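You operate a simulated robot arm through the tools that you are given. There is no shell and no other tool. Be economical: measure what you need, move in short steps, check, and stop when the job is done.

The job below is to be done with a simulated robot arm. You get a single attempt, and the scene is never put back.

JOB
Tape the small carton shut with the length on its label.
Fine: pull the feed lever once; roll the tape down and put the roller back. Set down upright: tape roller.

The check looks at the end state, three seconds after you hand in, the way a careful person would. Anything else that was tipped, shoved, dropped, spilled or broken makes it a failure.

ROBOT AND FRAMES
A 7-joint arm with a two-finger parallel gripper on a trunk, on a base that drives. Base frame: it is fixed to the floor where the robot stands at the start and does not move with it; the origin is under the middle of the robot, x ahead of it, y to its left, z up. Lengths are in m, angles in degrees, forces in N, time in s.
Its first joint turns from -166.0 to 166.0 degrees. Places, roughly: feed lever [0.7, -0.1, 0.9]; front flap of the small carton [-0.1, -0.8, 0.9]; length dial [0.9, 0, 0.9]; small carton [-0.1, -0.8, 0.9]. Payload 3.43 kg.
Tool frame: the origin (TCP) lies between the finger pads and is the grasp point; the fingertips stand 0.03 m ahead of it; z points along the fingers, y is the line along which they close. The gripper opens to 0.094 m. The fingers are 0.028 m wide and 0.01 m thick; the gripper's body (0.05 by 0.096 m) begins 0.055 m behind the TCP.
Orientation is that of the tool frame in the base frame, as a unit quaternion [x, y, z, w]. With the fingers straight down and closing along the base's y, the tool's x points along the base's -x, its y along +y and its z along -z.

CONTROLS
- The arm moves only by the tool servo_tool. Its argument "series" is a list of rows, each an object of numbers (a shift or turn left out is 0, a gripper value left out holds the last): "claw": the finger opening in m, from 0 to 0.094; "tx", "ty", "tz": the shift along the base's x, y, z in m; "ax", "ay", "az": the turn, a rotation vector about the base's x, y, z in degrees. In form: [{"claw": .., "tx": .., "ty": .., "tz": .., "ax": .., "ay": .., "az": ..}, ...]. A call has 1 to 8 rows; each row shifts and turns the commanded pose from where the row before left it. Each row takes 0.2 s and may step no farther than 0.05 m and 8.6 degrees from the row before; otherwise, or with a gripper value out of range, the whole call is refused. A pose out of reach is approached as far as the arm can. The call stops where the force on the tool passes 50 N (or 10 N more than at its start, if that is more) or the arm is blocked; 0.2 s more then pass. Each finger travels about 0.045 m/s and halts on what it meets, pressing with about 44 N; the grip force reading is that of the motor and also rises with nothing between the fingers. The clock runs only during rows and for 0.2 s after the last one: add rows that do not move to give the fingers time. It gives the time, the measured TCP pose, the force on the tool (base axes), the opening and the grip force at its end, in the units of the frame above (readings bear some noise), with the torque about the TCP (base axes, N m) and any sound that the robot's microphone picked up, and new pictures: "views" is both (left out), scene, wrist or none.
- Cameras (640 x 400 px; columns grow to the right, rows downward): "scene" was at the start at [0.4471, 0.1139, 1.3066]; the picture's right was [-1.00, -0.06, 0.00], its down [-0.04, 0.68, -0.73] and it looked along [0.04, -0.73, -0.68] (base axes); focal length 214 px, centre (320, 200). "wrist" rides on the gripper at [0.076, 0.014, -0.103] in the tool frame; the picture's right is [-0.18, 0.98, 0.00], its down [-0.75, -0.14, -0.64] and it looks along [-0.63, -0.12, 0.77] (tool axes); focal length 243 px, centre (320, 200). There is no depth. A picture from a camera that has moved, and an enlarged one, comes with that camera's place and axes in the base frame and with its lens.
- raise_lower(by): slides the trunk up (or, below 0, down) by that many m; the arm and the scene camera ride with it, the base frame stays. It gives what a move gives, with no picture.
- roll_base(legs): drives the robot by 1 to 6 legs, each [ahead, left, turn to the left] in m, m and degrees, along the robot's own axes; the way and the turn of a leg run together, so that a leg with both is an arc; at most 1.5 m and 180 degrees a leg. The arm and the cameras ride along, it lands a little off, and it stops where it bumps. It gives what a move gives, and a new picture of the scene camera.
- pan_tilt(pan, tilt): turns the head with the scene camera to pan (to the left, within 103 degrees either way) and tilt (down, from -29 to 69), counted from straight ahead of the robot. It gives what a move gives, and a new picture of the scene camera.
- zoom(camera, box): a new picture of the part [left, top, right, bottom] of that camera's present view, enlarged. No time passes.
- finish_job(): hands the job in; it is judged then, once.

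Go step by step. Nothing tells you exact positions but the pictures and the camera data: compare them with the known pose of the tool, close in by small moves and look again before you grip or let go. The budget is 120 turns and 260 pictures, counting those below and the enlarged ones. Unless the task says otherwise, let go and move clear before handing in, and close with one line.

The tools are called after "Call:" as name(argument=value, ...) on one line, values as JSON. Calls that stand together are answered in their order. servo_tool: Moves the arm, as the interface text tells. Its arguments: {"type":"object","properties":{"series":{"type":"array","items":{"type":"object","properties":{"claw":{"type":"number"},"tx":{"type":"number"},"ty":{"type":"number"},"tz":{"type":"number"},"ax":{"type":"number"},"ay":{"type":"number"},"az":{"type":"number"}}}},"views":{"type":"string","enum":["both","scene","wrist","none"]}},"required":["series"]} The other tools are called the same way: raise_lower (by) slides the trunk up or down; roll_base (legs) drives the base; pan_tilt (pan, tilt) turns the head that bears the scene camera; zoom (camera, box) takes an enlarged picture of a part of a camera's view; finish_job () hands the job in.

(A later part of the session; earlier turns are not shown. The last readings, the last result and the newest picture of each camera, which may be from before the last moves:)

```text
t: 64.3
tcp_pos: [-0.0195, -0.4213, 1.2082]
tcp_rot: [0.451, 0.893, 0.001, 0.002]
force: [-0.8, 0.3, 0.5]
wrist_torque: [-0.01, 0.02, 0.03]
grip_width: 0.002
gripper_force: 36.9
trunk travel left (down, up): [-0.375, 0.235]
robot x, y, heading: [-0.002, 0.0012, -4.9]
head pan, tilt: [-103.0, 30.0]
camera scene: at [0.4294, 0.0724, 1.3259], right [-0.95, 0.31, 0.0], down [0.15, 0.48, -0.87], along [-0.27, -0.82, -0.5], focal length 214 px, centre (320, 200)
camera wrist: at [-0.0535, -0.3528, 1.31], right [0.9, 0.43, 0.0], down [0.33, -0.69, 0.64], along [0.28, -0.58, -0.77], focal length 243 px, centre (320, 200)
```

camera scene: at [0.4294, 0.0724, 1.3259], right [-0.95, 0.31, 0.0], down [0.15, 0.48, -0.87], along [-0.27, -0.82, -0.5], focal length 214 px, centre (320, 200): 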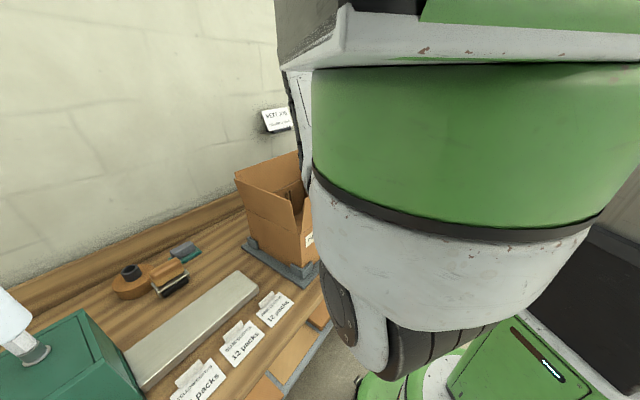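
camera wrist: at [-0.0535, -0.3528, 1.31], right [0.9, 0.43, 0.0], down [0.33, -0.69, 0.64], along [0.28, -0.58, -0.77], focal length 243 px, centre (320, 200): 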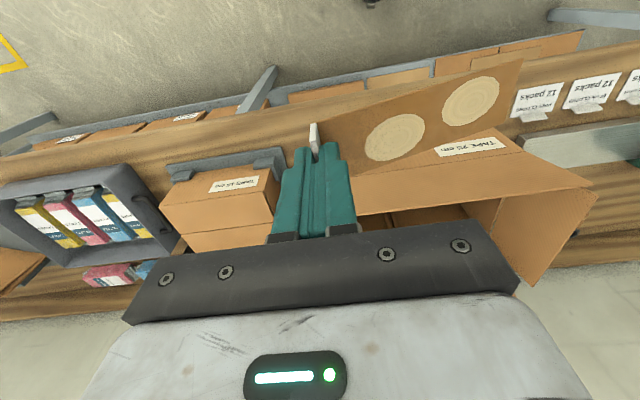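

Call:
zoom(camera="wrist", box=[140, 130, 300, 260])

```text
3.08 times, centred on (220, 195) of wrist
camera zoom: at [-0.0535, -0.3528, 1.31], right [0.9, 0.43, 0.0], down [0.33, -0.69, 0.64], along [0.28, -0.58, -0.77], focal length 746 px, centre (628, 215)
```

zoom: 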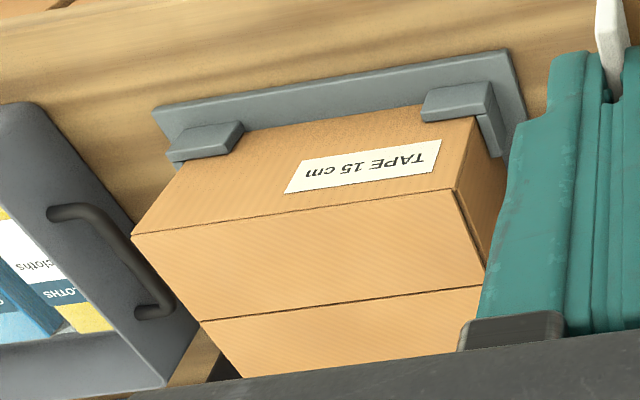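

Seam located: n≈0.612 line, carton u from −0.64 to −0.415, top z≈0.93. I move along in front of the bench to the tape's start side while leveling the strip (20° about the bench normal).

Call:
servo_tool(series=[{"tx": -0.0343, "ty": -0.025, "tz": -0.016, "ax": 1.47, "ay": -2.02}, {"tx": -0.0343, "ty": -0.025, "tz": -0.016, "ax": 1.47, "ay": -2.02}, {"tx": -0.0343, "ty": -0.025, "tz": -0.016, "ax": 1.47, "ay": -2.02}, {"tx": -0.0343, "ty": -0.025, "tz": -0.016, "ax": 1.47, "ay": -2.02}, {"tx": -0.0343, "ty": -0.025, "tz": -0.016, "ax": 1.47, "ay": -2.02}, {"tx": -0.0343, "ty": -0.025, "tz": -0.016, "ax": 1.47, "ay": -2.02}, {"tx": -0.0343, "ty": -0.025, "tz": -0.016, "ax": 1.47, "ay": -2.02}, {"tx": -0.0343, "ty": -0.025, "tz": -0.016, "ax": 1.47, "ay": -2.02}], views="wrist")

```text
t: 66.1
tcp_pos: [-0.1256, -0.4791, 1.084]
tcp_rot: [0.444, 0.878, 0.156, 0.081]
force: [-0.5, 0.6, -0.4]
wrist_torque: [0.0, -0.02, 0.02]
grip_width: 0.0021
gripper_force: 36.4
out of reach, approached as far as the arm can: row 4, 5, 6, 7, 8
trunk travel left (down, up): [-0.375, 0.235]
robot x, y, heading: [0.0018, -0.0004, -4.5]
head pan, tilt: [-103.0, 30.0]
camera wrist: at [-0.1878, -0.4313, 1.1845], right [0.85, 0.4, 0.34], down [0.16, -0.82, 0.56], along [0.5, -0.42, -0.76], focal length 243 px, centre (320, 200)
```

wrist: 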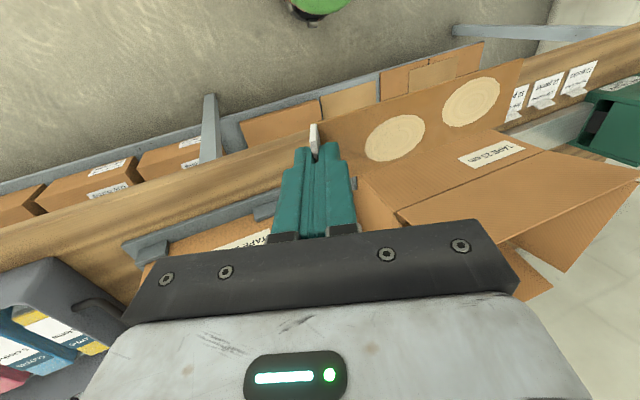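

The wrist runs out of range in this stance; I'll turn the base 45° right so the small carton is in front-right of the robot. First raise the arm back a bit.

Call:
servo_tool(series=[{"tx": 0.02, "ty": 0.03, "tz": 0.03}, {"tx": 0.0, "ty": 0.03, "tz": 0.03}, {}], views="none")

Call:
roll_base(legs=[[0, 0, -45]])

Call:
pan_tilt(pan=-50, tilt=35)

```text
t: 66.9
tcp_pos: [-0.1067, -0.418, 1.1439]
tcp_rot: [0.444, 0.878, 0.156, 0.082]
force: [-0.3, 1.3, -0.3]
wrist_torque: [0.01, -0.01, 0.0]
grip_width: 0.002
gripper_force: 36.5
trunk travel left (down, up): [-0.375, 0.235]
robot x, y, heading: [-0.0004, -0.001, -4.9]
head pan, tilt: [-103.0, 30.0]
```

```text
t: 69.4
tcp_pos: [-0.3709, -0.2202, 1.1436]
tcp_rot: [0.747, 0.641, 0.113, 0.134]
force: [-0.1, -0.4, -0.7]
wrist_torque: [0.02, 0.02, 0.04]
grip_width: 0.0022
gripper_force: 36.8
trunk travel left (down, up): [-0.375, 0.235]
robot x, y, heading: [-0.0013, -0.0012, -50.0]
head pan, tilt: [-103.0, 30.0]
camera scene: at [0.3531, -0.2516, 1.3259], right [-0.46, 0.89, 0.0], down [0.45, 0.23, -0.87], along [-0.77, -0.39, -0.5], focal length 214 px, centre (320, 200)
```

scene: 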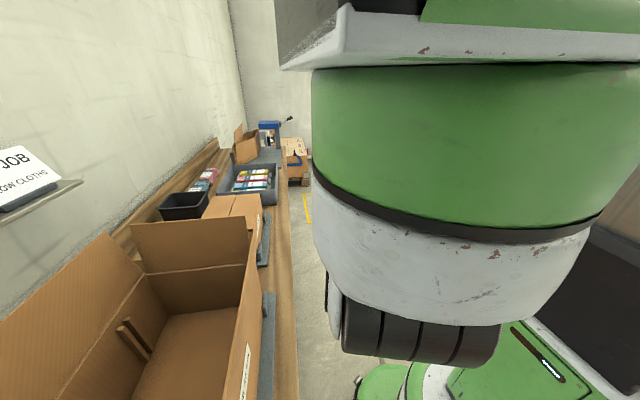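

```text
t: 70.6
tcp_pos: [-0.3711, -0.2199, 1.1434]
tcp_rot: [0.746, 0.642, 0.113, 0.134]
force: [-0.8, 0.2, -0.4]
wrist_torque: [-0.03, 0.01, 0.02]
grip_width: 0.0022
gripper_force: 36.5
trunk travel left (down, up): [-0.375, 0.235]
robot x, y, heading: [-0.0048, -0.0001, -50.0]
head pan, tilt: [-50.0, 35.0]
camera scene: at [0.4184, -0.2971, 1.3182], right [-0.98, 0.17, 0.0], down [0.1, 0.56, -0.82], along [-0.14, -0.81, -0.57], focal length 214 px, centre (320, 200)
```

scene: 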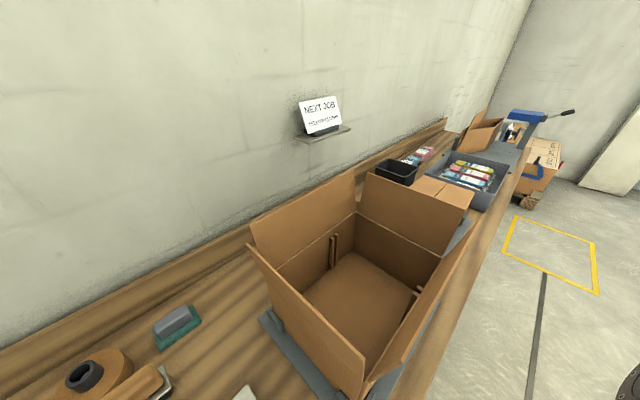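

Good view now. I move the arm to the front-left of the small carton, turning the tool back in line with the bench.

Call:
servo_tool(series=[{"tx": 0.008, "ty": -0.04, "tz": -0.006, "az": 5.625}, {"tx": 0.008, "ty": -0.04, "tz": -0.006, "az": 5.625}, {"tx": 0.008, "ty": -0.04, "tz": -0.006, "az": 5.625}, {"tx": 0.008, "ty": -0.04, "tz": -0.006, "az": 5.625}, {"tx": 0.008, "ty": -0.04, "tz": -0.006, "az": 5.625}, {"tx": 0.008, "ty": -0.04, "tz": -0.006, "az": 5.625}, {"tx": 0.008, "ty": -0.04, "tz": -0.006, "az": 5.625}, {"tx": 0.008, "ty": -0.04, "tz": -0.006, "az": 5.625}], views="both")

```text
t: 72.4
tcp_pos: [-0.3082, -0.5398, 1.0958]
tcp_rot: [0.444, 0.878, 0.156, 0.081]
force: [-0.4, 0.7, 0.0]
wrist_torque: [0.0, 0.06, 0.0]
grip_width: 0.0021
gripper_force: 37.2
trunk travel left (down, up): [-0.375, 0.235]
robot x, y, heading: [-0.0001, 0.0019, -50.3]
head pan, tilt: [-50.0, 35.0]
camera scene: at [0.4184, -0.2973, 1.3182], right [-0.98, 0.17, 0.0], down [0.1, 0.56, -0.82], along [-0.14, -0.81, -0.57], focal length 214 px, centre (320, 200)
camera wrist: at [-0.3704, -0.4927, 1.196], right [0.85, 0.4, 0.34], down [0.16, -0.82, 0.56], along [0.5, -0.42, -0.76], focal length 243 px, centre (320, 200)
```

scene: 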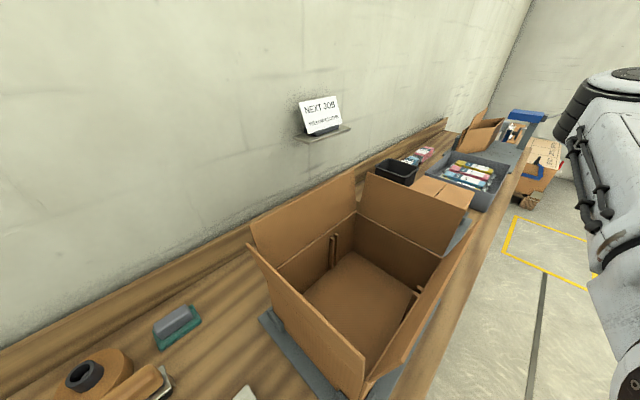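
wrist: 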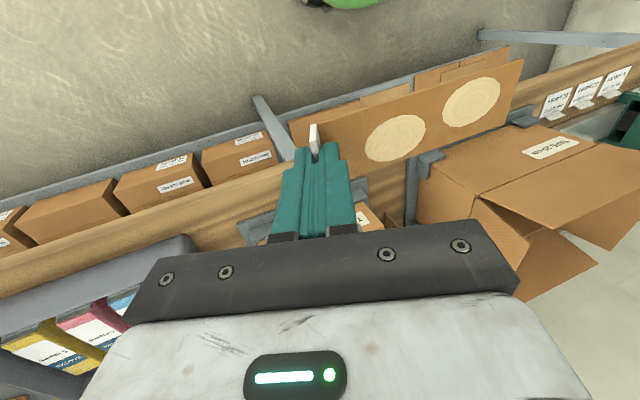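

The strip is level now. Advance over the carton at safe height.

Call:
servo_tool(series=[{"tx": 0.0213, "ty": -0.0396, "tz": -0.006}, {"tx": 0.0213, "ty": -0.0396, "tz": -0.006}, {"tx": 0.0213, "ty": -0.0396, "tz": -0.006}, {"tx": 0.0213, "ty": -0.0396, "tz": -0.006}, {"tx": 0.0213, "ty": -0.0396, "tz": -0.006}, {"tx": 0.0213, "ty": -0.0396, "tz": -0.006}, {"tx": 0.0213, "ty": -0.0396, "tz": -0.006}, {"tx": 0.0213, "ty": -0.0396, "tz": -0.006}], views="both")

Call:
zoom(camera="scene", box=[360, 90, 600, 240])

```text
t: 74.2
tcp_pos: [-0.1487, -0.7871, 1.0639]
tcp_rot: [0.445, 0.878, 0.156, 0.08]
force: [0.1, 0.5, -0.3]
wrist_torque: [-0.06, -0.04, -0.01]
grip_width: 0.0022
gripper_force: 36.5
out of reach, approached as far as the arm can: row 6, 7, 8
trunk travel left (down, up): [-0.375, 0.235]
robot x, y, heading: [-0.0001, 0.0013, -50.1]
head pan, tilt: [-50.0, 35.0]
camera scene: at [0.4183, -0.2971, 1.3182], right [-0.98, 0.17, 0.0], down [0.1, 0.56, -0.82], along [-0.14, -0.81, -0.57], focal length 214 px, centre (320, 200)
camera wrist: at [-0.2109, -0.741, 1.1649], right [0.85, 0.4, 0.34], down [0.16, -0.82, 0.56], along [0.5, -0.42, -0.76], focal length 243 px, centre (320, 200)
```

scene: 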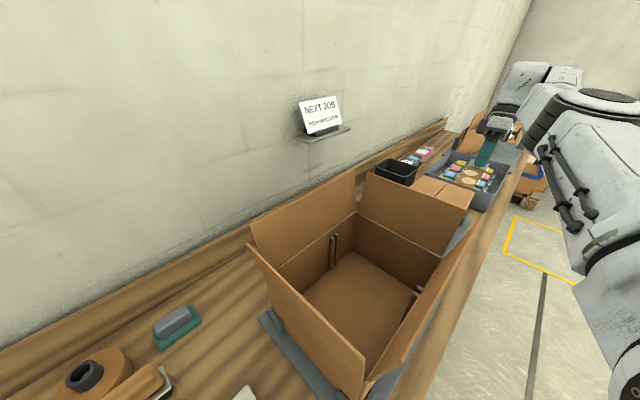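
wrist: 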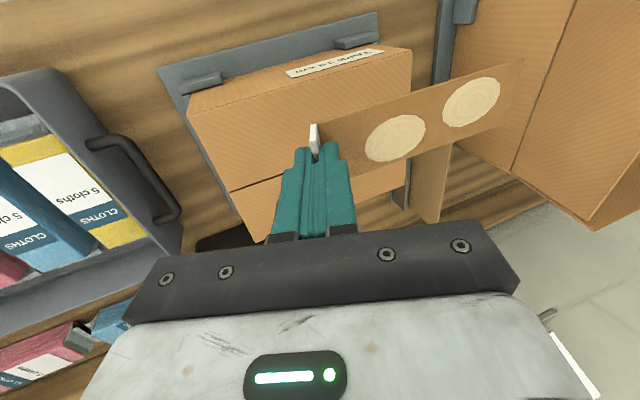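

```text
2.67 times, centred on (480, 165) of scene
camera zoom: at [0.4183, -0.2971, 1.3182], right [-0.98, 0.17, 0.0], down [0.1, 0.56, -0.82], along [-0.14, -0.81, -0.57], focal length 572 px, centre (-107, 293)
```

zoom: 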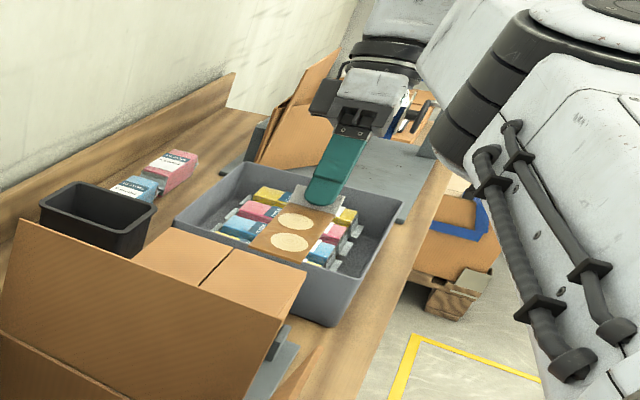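

The reach ends ~7 cm short. I'll retract, slide the robot 25 cm along the bench toward the carton, and come back in.

Call:
servo_tool(series=[{"tx": -0.0213, "ty": 0.0396}, {"tx": -0.0213, "ty": 0.0396}, {"tx": -0.0213, "ty": 0.0396}, {"tx": -0.0213, "ty": 0.0396}, {"tx": -0.0213, "ty": 0.0396}, {"tx": -0.0213, "ty": 0.0396}], views="none")

Call:
roll_base(legs=[[0, -0.25, 0]])

```text
t: 75.6
tcp_pos: [-0.3193, -0.5916, 1.057]
tcp_rot: [0.444, 0.878, 0.156, 0.08]
force: [0.3, -0.8, -0.3]
wrist_torque: [0.05, 0.04, 0.03]
grip_width: 0.0022
gripper_force: 36.8
out of reach, approached as far as the arm can: row 1, 2, 3, 4, 5, 6
trunk travel left (down, up): [-0.375, 0.235]
robot x, y, heading: [-0.0018, -0.0026, -49.9]
head pan, tilt: [-50.0, 35.0]
```

```text
t: 77.4
tcp_pos: [-0.5095, -0.7544, 1.0582]
tcp_rot: [0.444, 0.879, 0.156, 0.081]
force: [-0.7, 0.5, -0.4]
wrist_torque: [0.03, 0.05, 0.02]
grip_width: 0.0021
gripper_force: 36.3
trunk travel left (down, up): [-0.375, 0.235]
robot x, y, heading: [-0.1947, -0.159, -49.7]
head pan, tilt: [-50.0, 35.0]
camera scene: at [0.2268, -0.4585, 1.3181], right [-0.99, 0.17, 0.0], down [0.1, 0.57, -0.82], along [-0.14, -0.81, -0.57], focal length 214 px, centre (320, 200)
```

scene: 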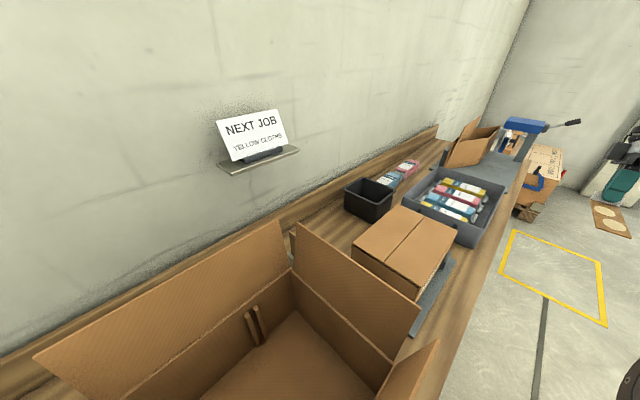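

Call:
zoom(camera="scene", box=[320, 170, 496, 280])

```text
3.64 times, centred on (408, 225) of scene
camera zoom: at [0.2268, -0.4585, 1.3181], right [-0.99, 0.17, 0.0], down [0.1, 0.57, -0.82], along [-0.14, -0.81, -0.57], focal length 780 px, centre (0, 109)
```

zoom: 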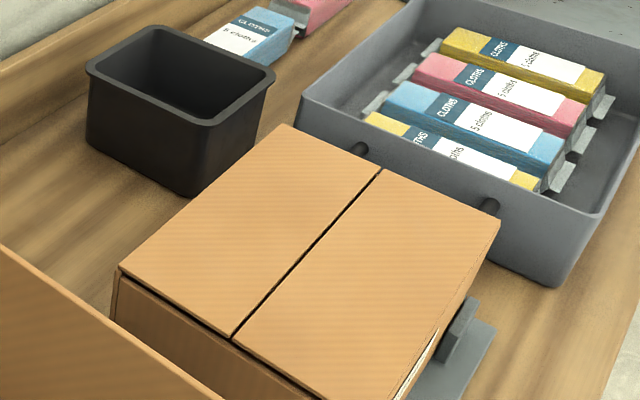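

Carton top and seam confirmed (n≈0.616). Bring the strip over the seam.

Call:
servo_tool(series=[{"tx": 0.0415, "ty": -0.0115}, {"tx": 0.0415, "ty": -0.0115}, {"tx": 0.0415, "ty": -0.0115}, {"tx": 0.0415, "ty": -0.0115}, {"tx": 0.0415, "ty": -0.0115}, {"tx": 0.0415, "ty": -0.0115}, {"tx": 0.0415, "ty": -0.0115}, {"tx": 0.0415, "ty": -0.0115}], views="none")

Call:
servo_tool(series=[{"tx": 0.0405, "ty": -0.0115}, {"tz": -0.02}, {"tz": -0.02}, {}], views="both")

Call:
zoom(camera="scene", box=[320, 150, 512, 270])

```text
t: 79.2
tcp_pos: [-0.299, -0.961, 1.0711]
tcp_rot: [0.443, 0.878, 0.161, 0.082]
force: [0.8, 0.1, 0.0]
wrist_torque: [-0.01, 0.01, 0.0]
grip_width: 0.002
gripper_force: 36.4
out of reach, approached as far as the arm can: row 1, 2, 3, 4, 5, 6, 7, 8
trunk travel left (down, up): [-0.375, 0.235]
robot x, y, heading: [-0.1914, -0.1613, -49.8]
head pan, tilt: [-50.0, 35.0]
```

```text
t: 80.2
tcp_pos: [-0.2652, -0.9865, 1.0364]
tcp_rot: [0.445, 0.878, 0.158, 0.082]
force: [0.5, -0.1, 0.6]
wrist_torque: [-0.01, 0.01, 0.02]
grip_width: 0.0021
gripper_force: 36.7
out of reach, approached as far as the arm can: row 1, 2
trunk travel left (down, up): [-0.375, 0.235]
robot x, y, heading: [-0.1917, -0.1602, -50.1]
head pan, tilt: [-50.0, 35.0]
camera scene: at [0.2268, -0.4587, 1.3181], right [-0.99, 0.17, 0.0], down [0.1, 0.57, -0.82], along [-0.14, -0.81, -0.57], focal length 214 px, centre (320, 200)
camera wrist: at [-0.3276, -0.9388, 1.1367], right [0.85, 0.4, 0.34], down [0.16, -0.82, 0.56], along [0.5, -0.42, -0.76], focal length 243 px, centre (320, 200)
```

scene: 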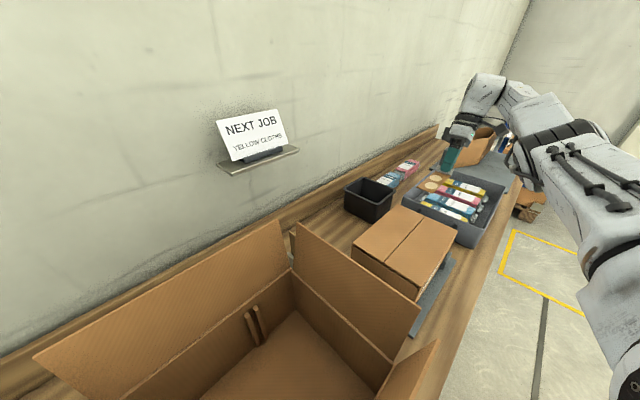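
wrist: 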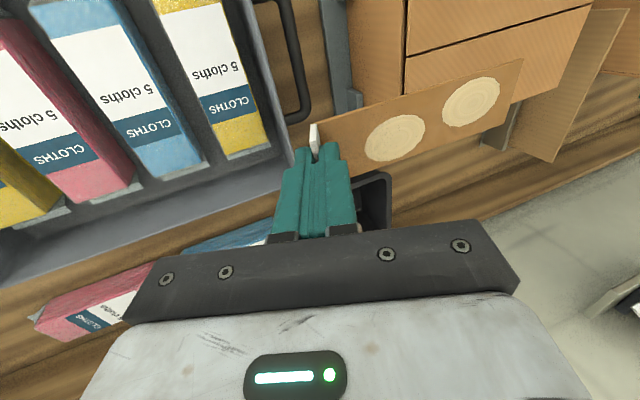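

```text
3.33 times, centred on (416, 210) of scene
camera zoom: at [0.2268, -0.4587, 1.3181], right [-0.99, 0.17, 0.0], down [0.1, 0.57, -0.82], along [-0.14, -0.81, -0.57], focal length 715 px, centre (0, 167)
```

zoom: 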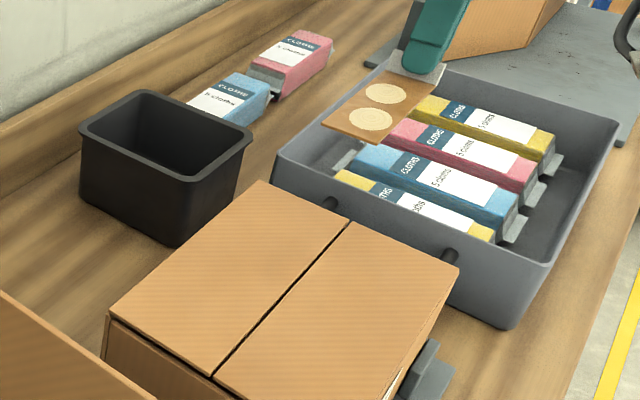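

The arm hit a wrist limit again (the tool yaw relative to the arm). I'll lift, retract, and slide the robot farther along so the carton is straight ahead.

Call:
servo_tool(series=[{"tx": -0.04, "tz": 0.02}, {"tx": -0.04, "tz": 0.01}, {"tx": -0.0235, "ty": 0.0324}, {"tx": -0.0235, "ty": 0.0324}, {"tx": -0.0235, "ty": 0.0324}, {"tx": -0.0235, "ty": 0.0324}, {"tx": -0.0235, "ty": 0.0324}, {"tx": -0.0235, "ty": 0.0324}], views="none")

Call:
servo_tool(series=[{"tx": -0.0235, "ty": 0.0324}, {"tx": -0.0235, "ty": 0.0324}, {}], views="both")

```text
t: 82.0
tcp_pos: [-0.4681, -0.7616, 1.0734]
tcp_rot: [0.445, 0.878, 0.156, 0.082]
force: [0.1, -0.7, -0.4]
wrist_torque: [0.01, 0.02, 0.03]
grip_width: 0.0021
gripper_force: 37.0
out of reach, approached as far as the arm can: row 1, 2
trunk travel left (down, up): [-0.375, 0.235]
robot x, y, heading: [-0.1914, -0.1604, -49.9]
head pan, tilt: [-50.0, 35.0]
```

```text
t: 82.8
tcp_pos: [-0.5146, -0.6959, 1.0726]
tcp_rot: [0.444, 0.878, 0.156, 0.081]
force: [0.1, 0.6, 0.1]
wrist_torque: [0.0, 0.01, -0.02]
grip_width: 0.0022
gripper_force: 37.2
trunk travel left (down, up): [-0.375, 0.235]
robot x, y, heading: [-0.1925, -0.1595, -50.2]
head pan, tilt: [-50.0, 35.0]
camera scene: at [0.2267, -0.4585, 1.3182], right [-0.99, 0.17, 0.0], down [0.1, 0.57, -0.82], along [-0.14, -0.81, -0.57], focal length 214 px, centre (320, 200)
camera wrist: at [-0.5776, -0.6493, 1.174], right [0.85, 0.4, 0.34], down [0.16, -0.82, 0.56], along [0.5, -0.42, -0.76], focal length 243 px, centre (320, 200)
```

scene: 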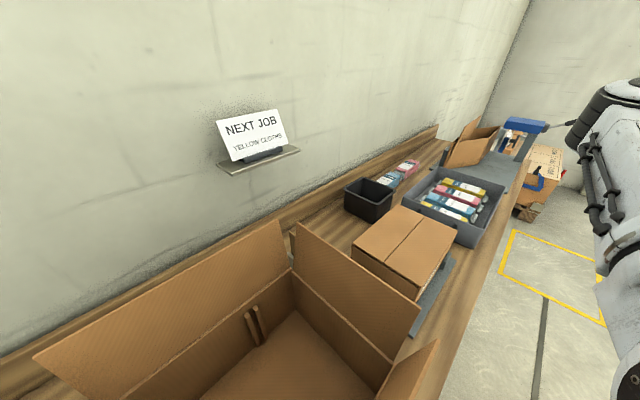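
wrist: 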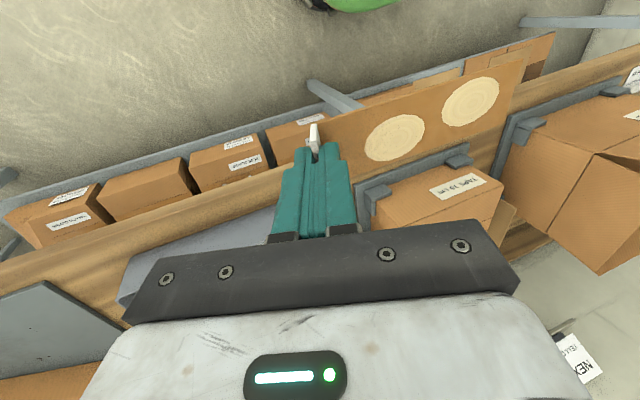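

I'll copy the stance that worked at the plate: robot parallel to the bench (heading 40°) shifted along to the small carton. First tuck the arm in, then drive.

Call:
servo_tool(series=[{"tx": 0.03, "ty": 0.025, "tz": 0.015}, {"tx": 0.03, "ty": 0.025, "tz": 0.015}, {"tx": 0.03, "ty": 0.025, "tz": 0.015}, {"tx": 0.03, "ty": 0.025, "tz": 0.015}, {"tx": 0.03, "ty": 0.025, "tz": 0.015}, {}], views="none")

Call:
pan_tilt(pan=-90, tilt=20)

```text
t: 84.2
tcp_pos: [-0.3644, -0.5715, 1.1474]
tcp_rot: [0.444, 0.878, 0.157, 0.082]
force: [0.2, -0.8, -0.6]
wrist_torque: [-0.03, -0.01, -0.01]
grip_width: 0.002
gripper_force: 36.8
trunk travel left (down, up): [-0.375, 0.235]
robot x, y, heading: [-0.1881, -0.1601, -50.0]
head pan, tilt: [-50.0, 35.0]
```

```text
t: 85.3
tcp_pos: [-0.3666, -0.5716, 1.1472]
tcp_rot: [0.445, 0.878, 0.156, 0.081]
force: [-0.2, 0.6, 0.3]
wrist_torque: [-0.02, 0.01, 0.0]
grip_width: 0.002
gripper_force: 36.7
trunk travel left (down, up): [-0.375, 0.235]
robot x, y, heading: [-0.1916, -0.1621, -50.2]
head pan, tilt: [-90.0, 20.0]
camera scene: at [0.1708, -0.4319, 1.3419], right [-0.64, 0.76, 0.0], down [0.26, 0.22, -0.94], along [-0.72, -0.61, -0.34], focal length 214 px, centre (320, 200)
```

scene: 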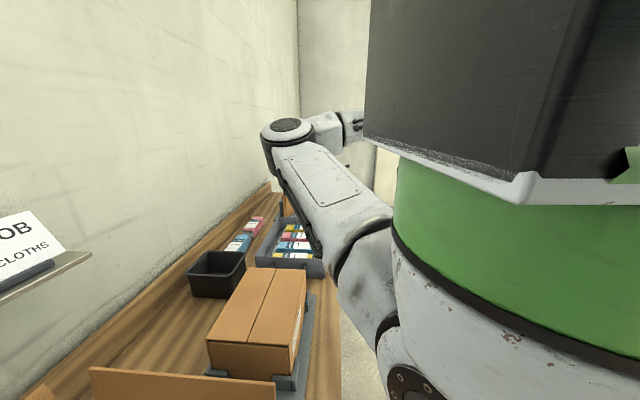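

Call:
roll_base(legs=[[0, -0.545, 0]])

Call:
roll_base(legs=[[0, 0, 90]])

Call:
pan_tilt(pan=-70, tilt=35)

```text
t: 88.4
tcp_pos: [-0.7833, -0.9233, 1.1483]
tcp_rot: [0.445, 0.878, 0.157, 0.081]
force: [0.8, 0.0, 0.6]
wrist_torque: [-0.01, 0.01, 0.0]
grip_width: 0.0021
gripper_force: 37.1
trunk travel left (down, up): [-0.375, 0.235]
robot x, y, heading: [-0.6125, -0.5113, -50.3]
head pan, tilt: [-90.0, 20.0]
camera scene: at [-0.2467, -0.7831, 1.342], right [-0.64, 0.77, 0.0], down [0.26, 0.22, -0.94], along [-0.72, -0.6, -0.34], focal length 214 px, centre (320, 200)
```

scene: 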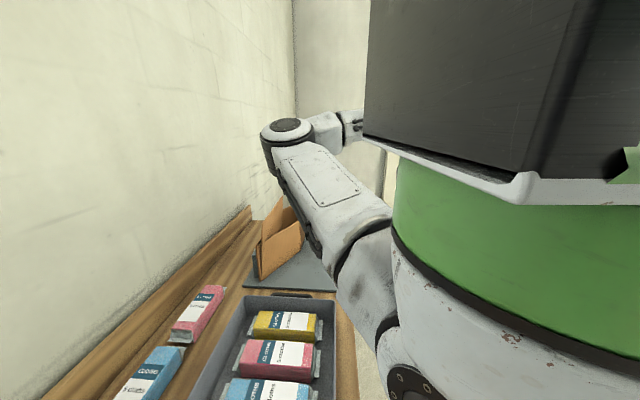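

```text
t: 92.6
tcp_pos: [-0.198, -0.6877, 1.1479]
tcp_rot: [-0.306, 0.936, 0.168, -0.053]
force: [-1.0, -0.5, -0.4]
wrist_torque: [0.0, -0.01, -0.02]
grip_width: 0.0021
gripper_force: 37.5
trunk travel left (down, up): [-0.375, 0.235]
robot x, y, heading: [-0.6101, -0.5097, 39.9]
head pan, tilt: [-90.0, 20.0]
camera scene: at [-0.3354, -0.1483, 1.342], right [-0.77, -0.64, 0.0], down [-0.22, 0.26, -0.94], along [0.6, -0.72, -0.34], focal length 214 px, centre (320, 200)
```

scene: 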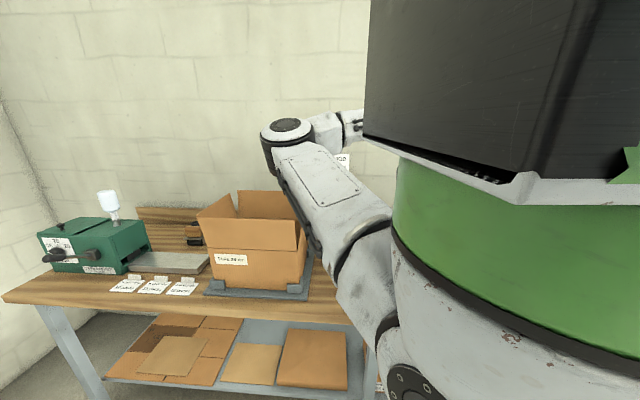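

```text
t: 93.5
tcp_pos: [-0.199, -0.6876, 1.1473]
tcp_rot: [-0.305, 0.936, 0.168, -0.053]
force: [0.2, -0.8, 0.1]
wrist_torque: [-0.02, 0.02, 0.0]
grip_width: 0.0022
gripper_force: 36.9
trunk travel left (down, up): [-0.375, 0.235]
robot x, y, heading: [-0.6094, -0.5127, 40.0]
head pan, tilt: [-70.0, 35.0]
camera scene: at [-0.319, -0.1211, 1.3182], right [-0.5, -0.86, 0.0], down [-0.5, 0.29, -0.82], along [0.71, -0.41, -0.57], focal length 214 px, centre (320, 200)
```

scene: 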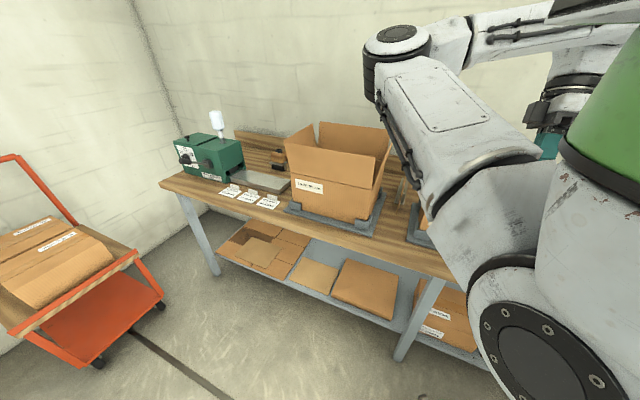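

Well placed now. Turn the tool back 90° in line with the seam.

Call:
servo_tool(series=[{"az": -8.18, "tx": -0.004, "ty": -0.003}, {"az": -8.18, "tx": -0.004, "ty": -0.003}, {"az": -8.18, "tx": -0.004, "ty": -0.003}, {"az": -8.18, "tx": -0.004, "ty": -0.003}, {"az": -8.18, "tx": -0.004, "ty": -0.003}, {"az": -8.18, "tx": -0.004, "ty": -0.003}, {"az": -8.18, "tx": -0.004, "ty": -0.003}, {"az": -8.18, "tx": -0.004, "ty": -0.003}], views="none")

Call:
servo_tool(series=[{"az": -8.18, "tx": -0.004, "ty": -0.003}, {"az": -8.18}, {"az": -8.18}, {}], views="wrist")

```text
t: 95.3
tcp_pos: [-0.2319, -0.7106, 1.1478]
tcp_rot: [0.251, 0.952, 0.17, 0.046]
force: [-0.5, 0.3, -0.5]
wrist_torque: [0.0, 0.02, -0.02]
grip_width: 0.0019
gripper_force: 37.0
trunk travel left (down, up): [-0.375, 0.235]
robot x, y, heading: [-0.6089, -0.5136, 39.9]
head pan, tilt: [-70.0, 35.0]
```

```text
t: 96.3
tcp_pos: [-0.2348, -0.7148, 1.1477]
tcp_rot: [0.447, 0.877, 0.155, 0.081]
force: [-0.1, 0.0, 0.2]
wrist_torque: [-0.05, -0.01, 0.0]
grip_width: 0.002
gripper_force: 36.8
trunk travel left (down, up): [-0.375, 0.235]
robot x, y, heading: [-0.6106, -0.5136, 39.9]
head pan, tilt: [-70.0, 35.0]
camera wrist: at [-0.2978, -0.6661, 1.2489], right [0.85, 0.39, 0.34], down [0.15, -0.82, 0.56], along [0.5, -0.42, -0.76], focal length 243 px, centre (320, 200)
```

wrist: 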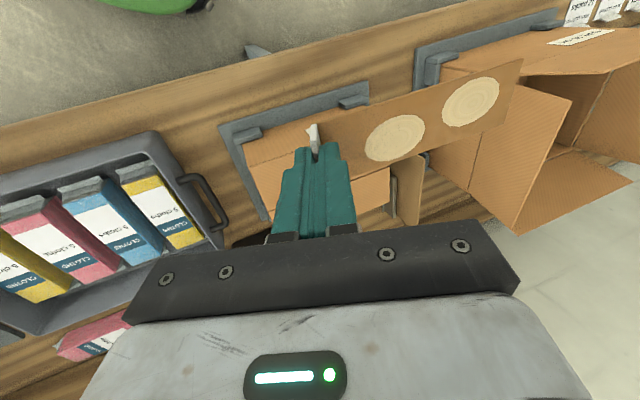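

No limit now. Move over the seam and lower to ~5 cm above.

Call:
servo_tool(series=[{"tx": 0.0245, "ty": -0.0358}, {"tx": 0.0245, "ty": -0.0358}, {"tx": 0.0245, "ty": -0.0358}, {"tx": 0.0248, "ty": -0.0358}, {"tz": -0.04}, {"tz": -0.04}, {"tz": -0.04}, {}], views="both")

Call:
zoom(camera="wrist", box=[160, 0, 560, 250])

```text
t: 98.1
tcp_pos: [-0.1366, -0.8588, 1.0256]
tcp_rot: [0.446, 0.877, 0.156, 0.082]
force: [0.0, 0.4, 0.0]
wrist_torque: [0.0, -0.01, 0.0]
grip_width: 0.0021
gripper_force: 37.0
trunk travel left (down, up): [-0.375, 0.235]
robot x, y, heading: [-0.614, -0.5123, 39.9]
head pan, tilt: [-70.0, 35.0]
camera scene: at [-0.319, -0.1211, 1.3181], right [-0.5, -0.87, 0.0], down [-0.5, 0.29, -0.82], along [0.71, -0.41, -0.57], focal length 214 px, centre (320, 200)
camera wrist: at [-0.1985, -0.8101, 1.1276], right [0.85, 0.4, 0.34], down [0.16, -0.82, 0.56], along [0.5, -0.42, -0.76], focal length 243 px, centre (320, 200)
```

scene: 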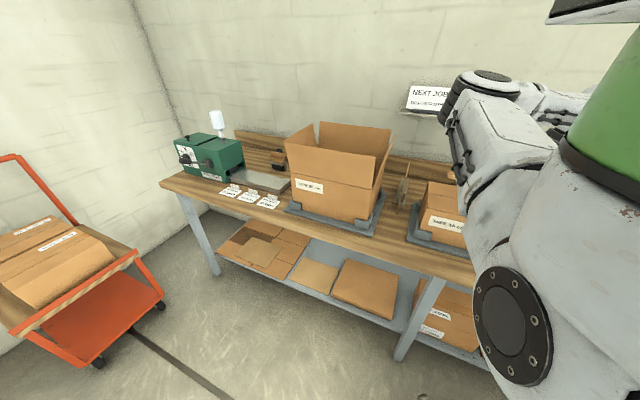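
wrist: 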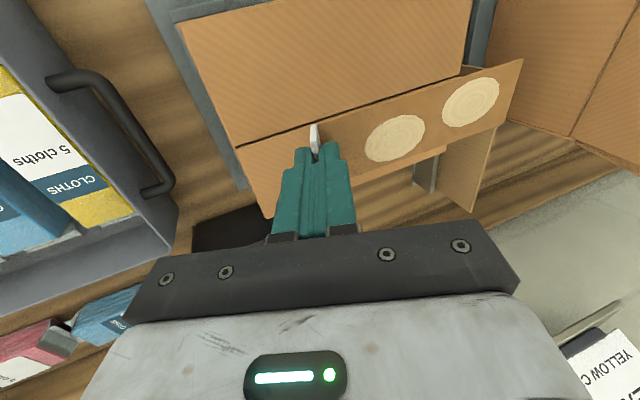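

```text
1.60 times, centred on (360, 125) of wrist
camera zoom: at [-0.1985, -0.8101, 1.1276], right [0.85, 0.4, 0.34], down [0.16, -0.82, 0.56], along [0.5, -0.42, -0.76], focal length 388 px, centre (256, 320)
```

zoom: 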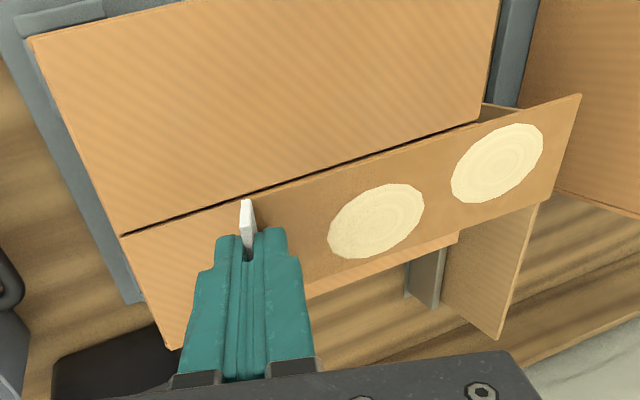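

The strip is level, centred on the seam (n≈0.6195 vs 0.619; u −0.60…−0.448). Lower it straight down.

Call:
servo_tool(series=[{"tz": -0.025}, {"tz": -0.025}, {"tz": -0.005}, {}], views="wrist")

Call:
zoom(camera="wrist", box=[160, 0, 560, 250])

```text
t: 99.1
tcp_pos: [-0.1359, -0.8585, 0.9734]
tcp_rot: [0.446, 0.878, 0.156, 0.082]
force: [0.1, -0.4, -0.2]
wrist_torque: [0.03, 0.01, 0.01]
grip_width: 0.0019
gripper_force: 36.7
trunk travel left (down, up): [-0.375, 0.235]
robot x, y, heading: [-0.6109, -0.5106, 40.0]
head pan, tilt: [-70.0, 35.0]
camera wrist: at [-0.1991, -0.8095, 1.0734], right [0.85, 0.4, 0.34], down [0.16, -0.82, 0.56], along [0.5, -0.42, -0.76], focal length 243 px, centre (320, 200)
```

wrist: 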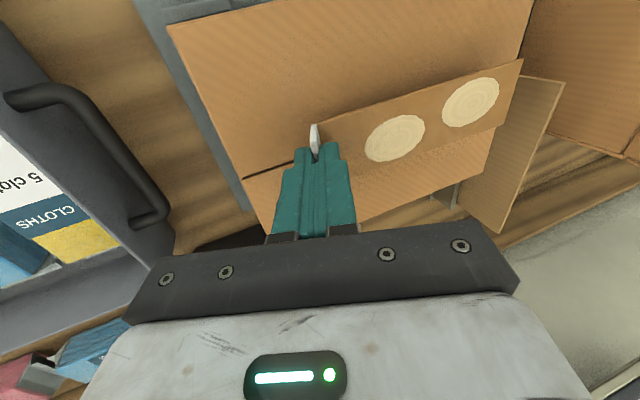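

```text
1.60 times, centred on (360, 125) of wrist
camera zoom: at [-0.1991, -0.8095, 1.0734], right [0.85, 0.4, 0.34], down [0.16, -0.82, 0.56], along [0.5, -0.42, -0.76], focal length 388 px, centre (256, 320)
```

zoom: 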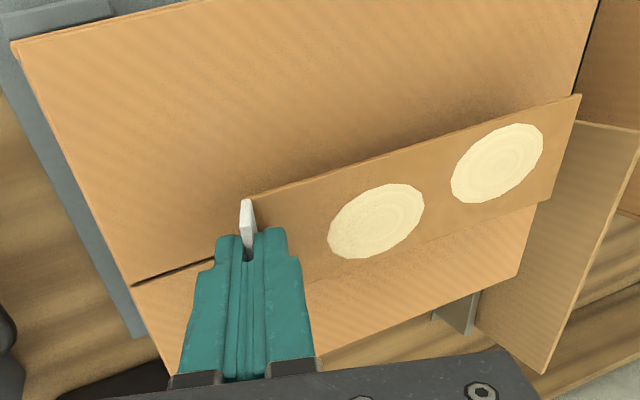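

Call:
servo_tool(series=[{"tz": -0.004}, {"tz": -0.004}, {"tz": -0.003}, {}], views="wrist")

```text
t: 100.1
tcp_pos: [-0.1368, -0.858, 0.9619]
tcp_rot: [0.446, 0.878, 0.156, 0.081]
force: [0.4, -0.2, 0.2]
wrist_torque: [0.01, 0.02, -0.03]
grip_width: 0.0021
gripper_force: 37.5
trunk travel left (down, up): [-0.375, 0.235]
robot x, y, heading: [-0.6097, -0.5148, 40.0]
head pan, tilt: [-70.0, 35.0]
camera wrist: at [-0.1993, -0.8097, 1.0625], right [0.85, 0.4, 0.34], down [0.16, -0.82, 0.56], along [0.5, -0.42, -0.76], focal length 243 px, centre (320, 200)
```

wrist: 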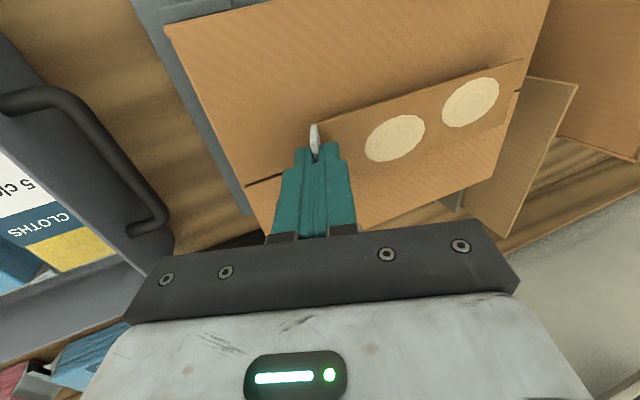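

Seam ends appear on both sides of the strip, still a few mm above. Continue in small steps until contact.

Call:
servo_tool(series=[{"tz": -0.003}, {"tz": -0.003}, {"tz": -0.003}, {}], views="wrist")

Call:
zoom(camera="wrist", box=[220, 30, 560, 230])

```text
t: 101.1
tcp_pos: [-0.1379, -0.8579, 0.954]
tcp_rot: [0.446, 0.878, 0.156, 0.082]
force: [-0.2, 0.1, -0.8]
wrist_torque: [0.01, -0.01, 0.0]
grip_width: 0.0021
gripper_force: 36.4
trunk travel left (down, up): [-0.375, 0.235]
robot x, y, heading: [-0.609, -0.5155, 39.9]
head pan, tilt: [-70.0, 35.0]
camera wrist: at [-0.1995, -0.8098, 1.0534], right [0.85, 0.4, 0.34], down [0.16, -0.82, 0.56], along [0.5, -0.42, -0.76], focal length 243 px, centre (320, 200)
```

wrist: 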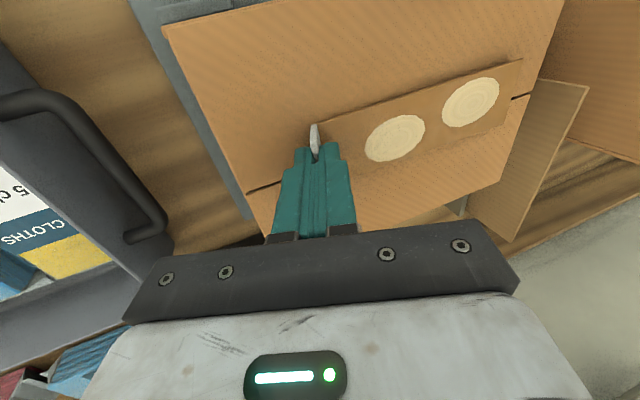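

```text
1.88 times, centred on (390, 130) of wrist
camera zoom: at [-0.1995, -0.8098, 1.0534], right [0.85, 0.4, 0.34], down [0.16, -0.82, 0.56], along [0.5, -0.42, -0.76], focal length 457 px, centre (188, 332)
```

zoom: 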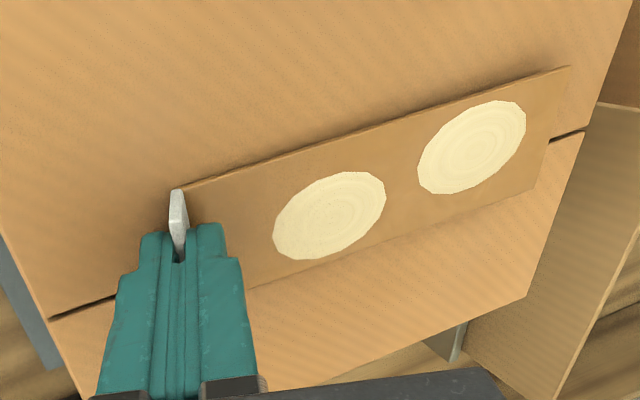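

Call:
servo_tool(series=[{"tz": -0.003, "tx": 0.001, "ty": -0.0015}, {"tz": -0.003}, {"tz": -0.003}, {}], views="wrist")

Call:
zoom(camera="wrist", box=[220, 30, 560, 230])

```text
t: 102.0
tcp_pos: [-0.1333, -0.8587, 0.9489]
tcp_rot: [0.445, 0.878, 0.157, 0.085]
force: [-6.2, 10.9, 18.0]
wrist_torque: [0.42, 0.2, 0.16]
grip_width: 0.0018
gripper_force: 36.8
trunk travel left (down, up): [-0.375, 0.235]
robot x, y, heading: [-0.6089, -0.5105, 40.1]
head pan, tilt: [-70.0, 35.0]
stopped in row 4: the force on the tool passed its limit at 52 N (the readings are from after the stop); the commanded pose is now the measured one
camera wrist: at [-0.1982, -0.8105, 1.0491], right [0.85, 0.4, 0.35], down [0.15, -0.81, 0.56], along [0.5, -0.42, -0.75], focal length 243 px, centre (320, 200)
```

wrist: 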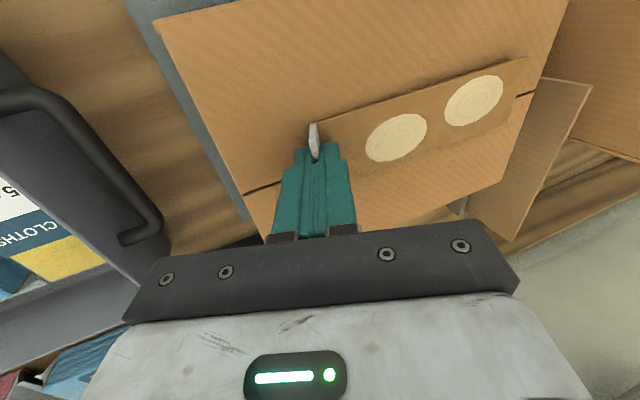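

```text
1.88 times, centred on (390, 130) of wrist
camera zoom: at [-0.1982, -0.8105, 1.0491], right [0.85, 0.4, 0.35], down [0.15, -0.81, 0.56], along [0.5, -0.42, -0.75], focal length 457 px, centre (188, 332)
```

zoom: 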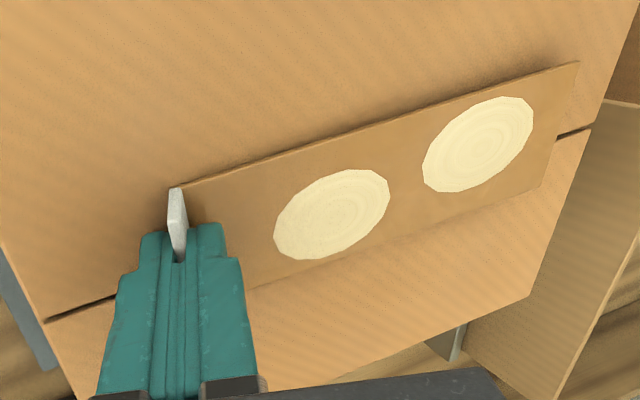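

Contact made, the strip lies on the seam. Release gently and withdraw along the tool axis.

Call:
servo_tool(series=[{"claw": 0.014}, {}, {"tx": -0.0056, "ty": -0.004, "tz": 0.0187}, {"tx": -0.0112, "ty": -0.008, "tz": 0.037, "claw": 0.03}, {"tx": -0.0112, "ty": -0.008, "tz": 0.037}, {}], views="wrist")

Call:
zoom(camera="wrist", box=[220, 30, 560, 230])

```text
t: 103.4
tcp_pos: [-0.1617, -0.8782, 1.0423]
tcp_rot: [0.444, 0.878, 0.156, 0.084]
force: [0.3, -0.8, -0.4]
wrist_torque: [0.04, 0.0, 0.02]
grip_width: 0.0299
gripper_force: 0.0
trunk travel left (down, up): [-0.375, 0.235]
robot x, y, heading: [-0.6068, -0.5097, 40.1]
head pan, tilt: [-70.0, 35.0]
camera wrist: at [-0.225, -0.8303, 1.1414], right [0.85, 0.4, 0.34], down [0.15, -0.81, 0.56], along [0.5, -0.42, -0.75], focal length 243 px, centre (320, 200)
```

wrist: 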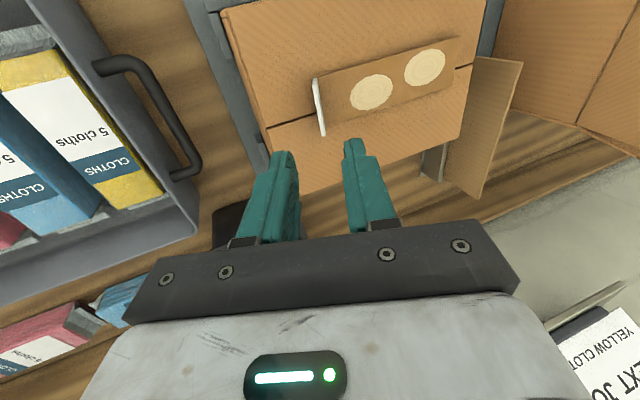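

```text
1.88 times, centred on (390, 130) of wrist
camera zoom: at [-0.225, -0.8303, 1.1414], right [0.85, 0.4, 0.34], down [0.15, -0.81, 0.56], along [0.5, -0.42, -0.75], focal length 457 px, centre (188, 332)
```

zoom: 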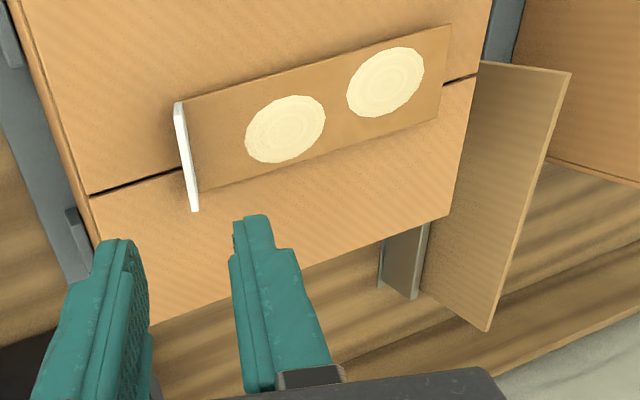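

The tape lies neatly along the seam. Next the roller: un-tilt, tuck the arm, and drive back along the bench.

Call:
servo_tool(series=[{"tz": 0.04, "ax": -4, "ay": 5.5}, {"tz": 0.04, "ax": -4, "ay": 5.5}, {"tz": 0.03, "tx": -0.02, "ty": 0.03, "ax": -3.76, "ay": 5.18}, {"tz": 0.02, "tx": -0.025, "ty": 0.035}, {"tz": 0.02, "tx": -0.025, "ty": 0.035}, {"tx": -0.03, "ty": 0.038}, {"tx": -0.03, "ty": 0.038}, {"tx": -0.03, "ty": 0.038}], views="wrist")

```text
t: 105.2
tcp_pos: [-0.322, -0.6666, 1.1905]
tcp_rot: [0.45, 0.893, 0.003, 0.005]
force: [0.1, -1.0, 0.3]
wrist_torque: [0.03, 0.01, 0.01]
grip_width: 0.0299
gripper_force: 0.1
trunk travel left (down, up): [-0.375, 0.235]
robot x, y, heading: [-0.6108, -0.5104, 40.1]
head pan, tilt: [-70.0, 35.0]
camera wrist: at [-0.356, -0.5968, 1.292], right [0.9, 0.44, 0.01], down [0.33, -0.69, 0.65], along [0.29, -0.58, -0.76], focal length 243 px, centre (320, 200)
```

wrist: 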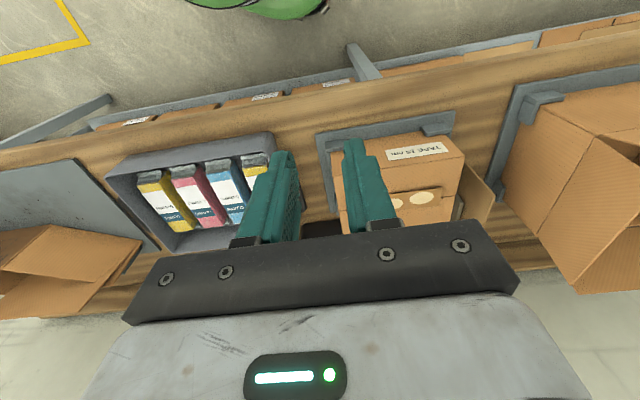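

Call:
roll_base(legs=[[0.82, 0, 0]])

Call:
servo_tool(series=[{"claw": 0.07}], views="wrist")

```text
t: 109.6
tcp_pos: [0.3074, -0.1375, 1.1912]
tcp_rot: [0.451, 0.893, 0.001, 0.006]
force: [0.6, 0.0, -0.2]
wrist_torque: [0.01, -0.01, -0.02]
grip_width: 0.0301
gripper_force: 0.1
trunk travel left (down, up): [-0.375, 0.235]
robot x, y, heading: [0.0192, 0.0137, 40.0]
head pan, tilt: [-70.0, 35.0]
camera scene: at [0.3098, 0.4079, 1.3181], right [-0.5, -0.87, 0.0], down [-0.5, 0.29, -0.82], along [0.71, -0.41, -0.57], focal length 214 px, centre (320, 200)
```

scene: 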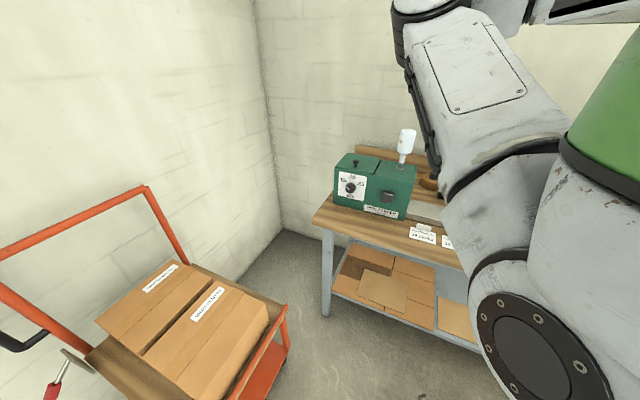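

```text
t: 110.0
tcp_pos: [0.3085, -0.1369, 1.1897]
tcp_rot: [0.45, 0.893, 0.002, 0.005]
force: [0.3, -0.2, 0.2]
wrist_torque: [-0.04, -0.01, -0.01]
grip_width: 0.0648
gripper_force: 0.1
trunk travel left (down, up): [-0.375, 0.235]
robot x, y, heading: [0.0224, 0.0171, 39.9]
head pan, tilt: [-70.0, 35.0]
camera wrist: at [0.2739, -0.0686, 1.2922], right [0.9, 0.44, 0.01], down [0.33, -0.69, 0.65], along [0.29, -0.58, -0.76], focal length 243 px, centre (320, 200)
```

wrist: 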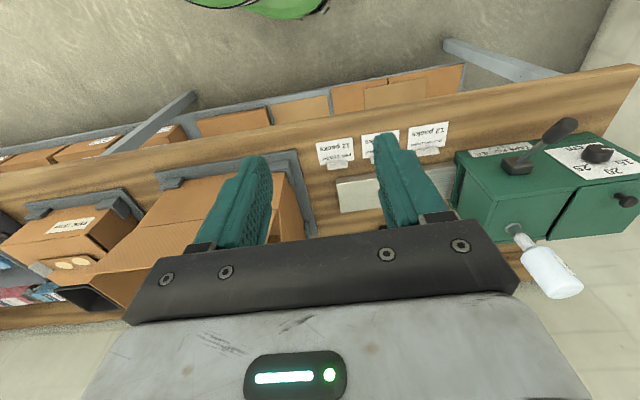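

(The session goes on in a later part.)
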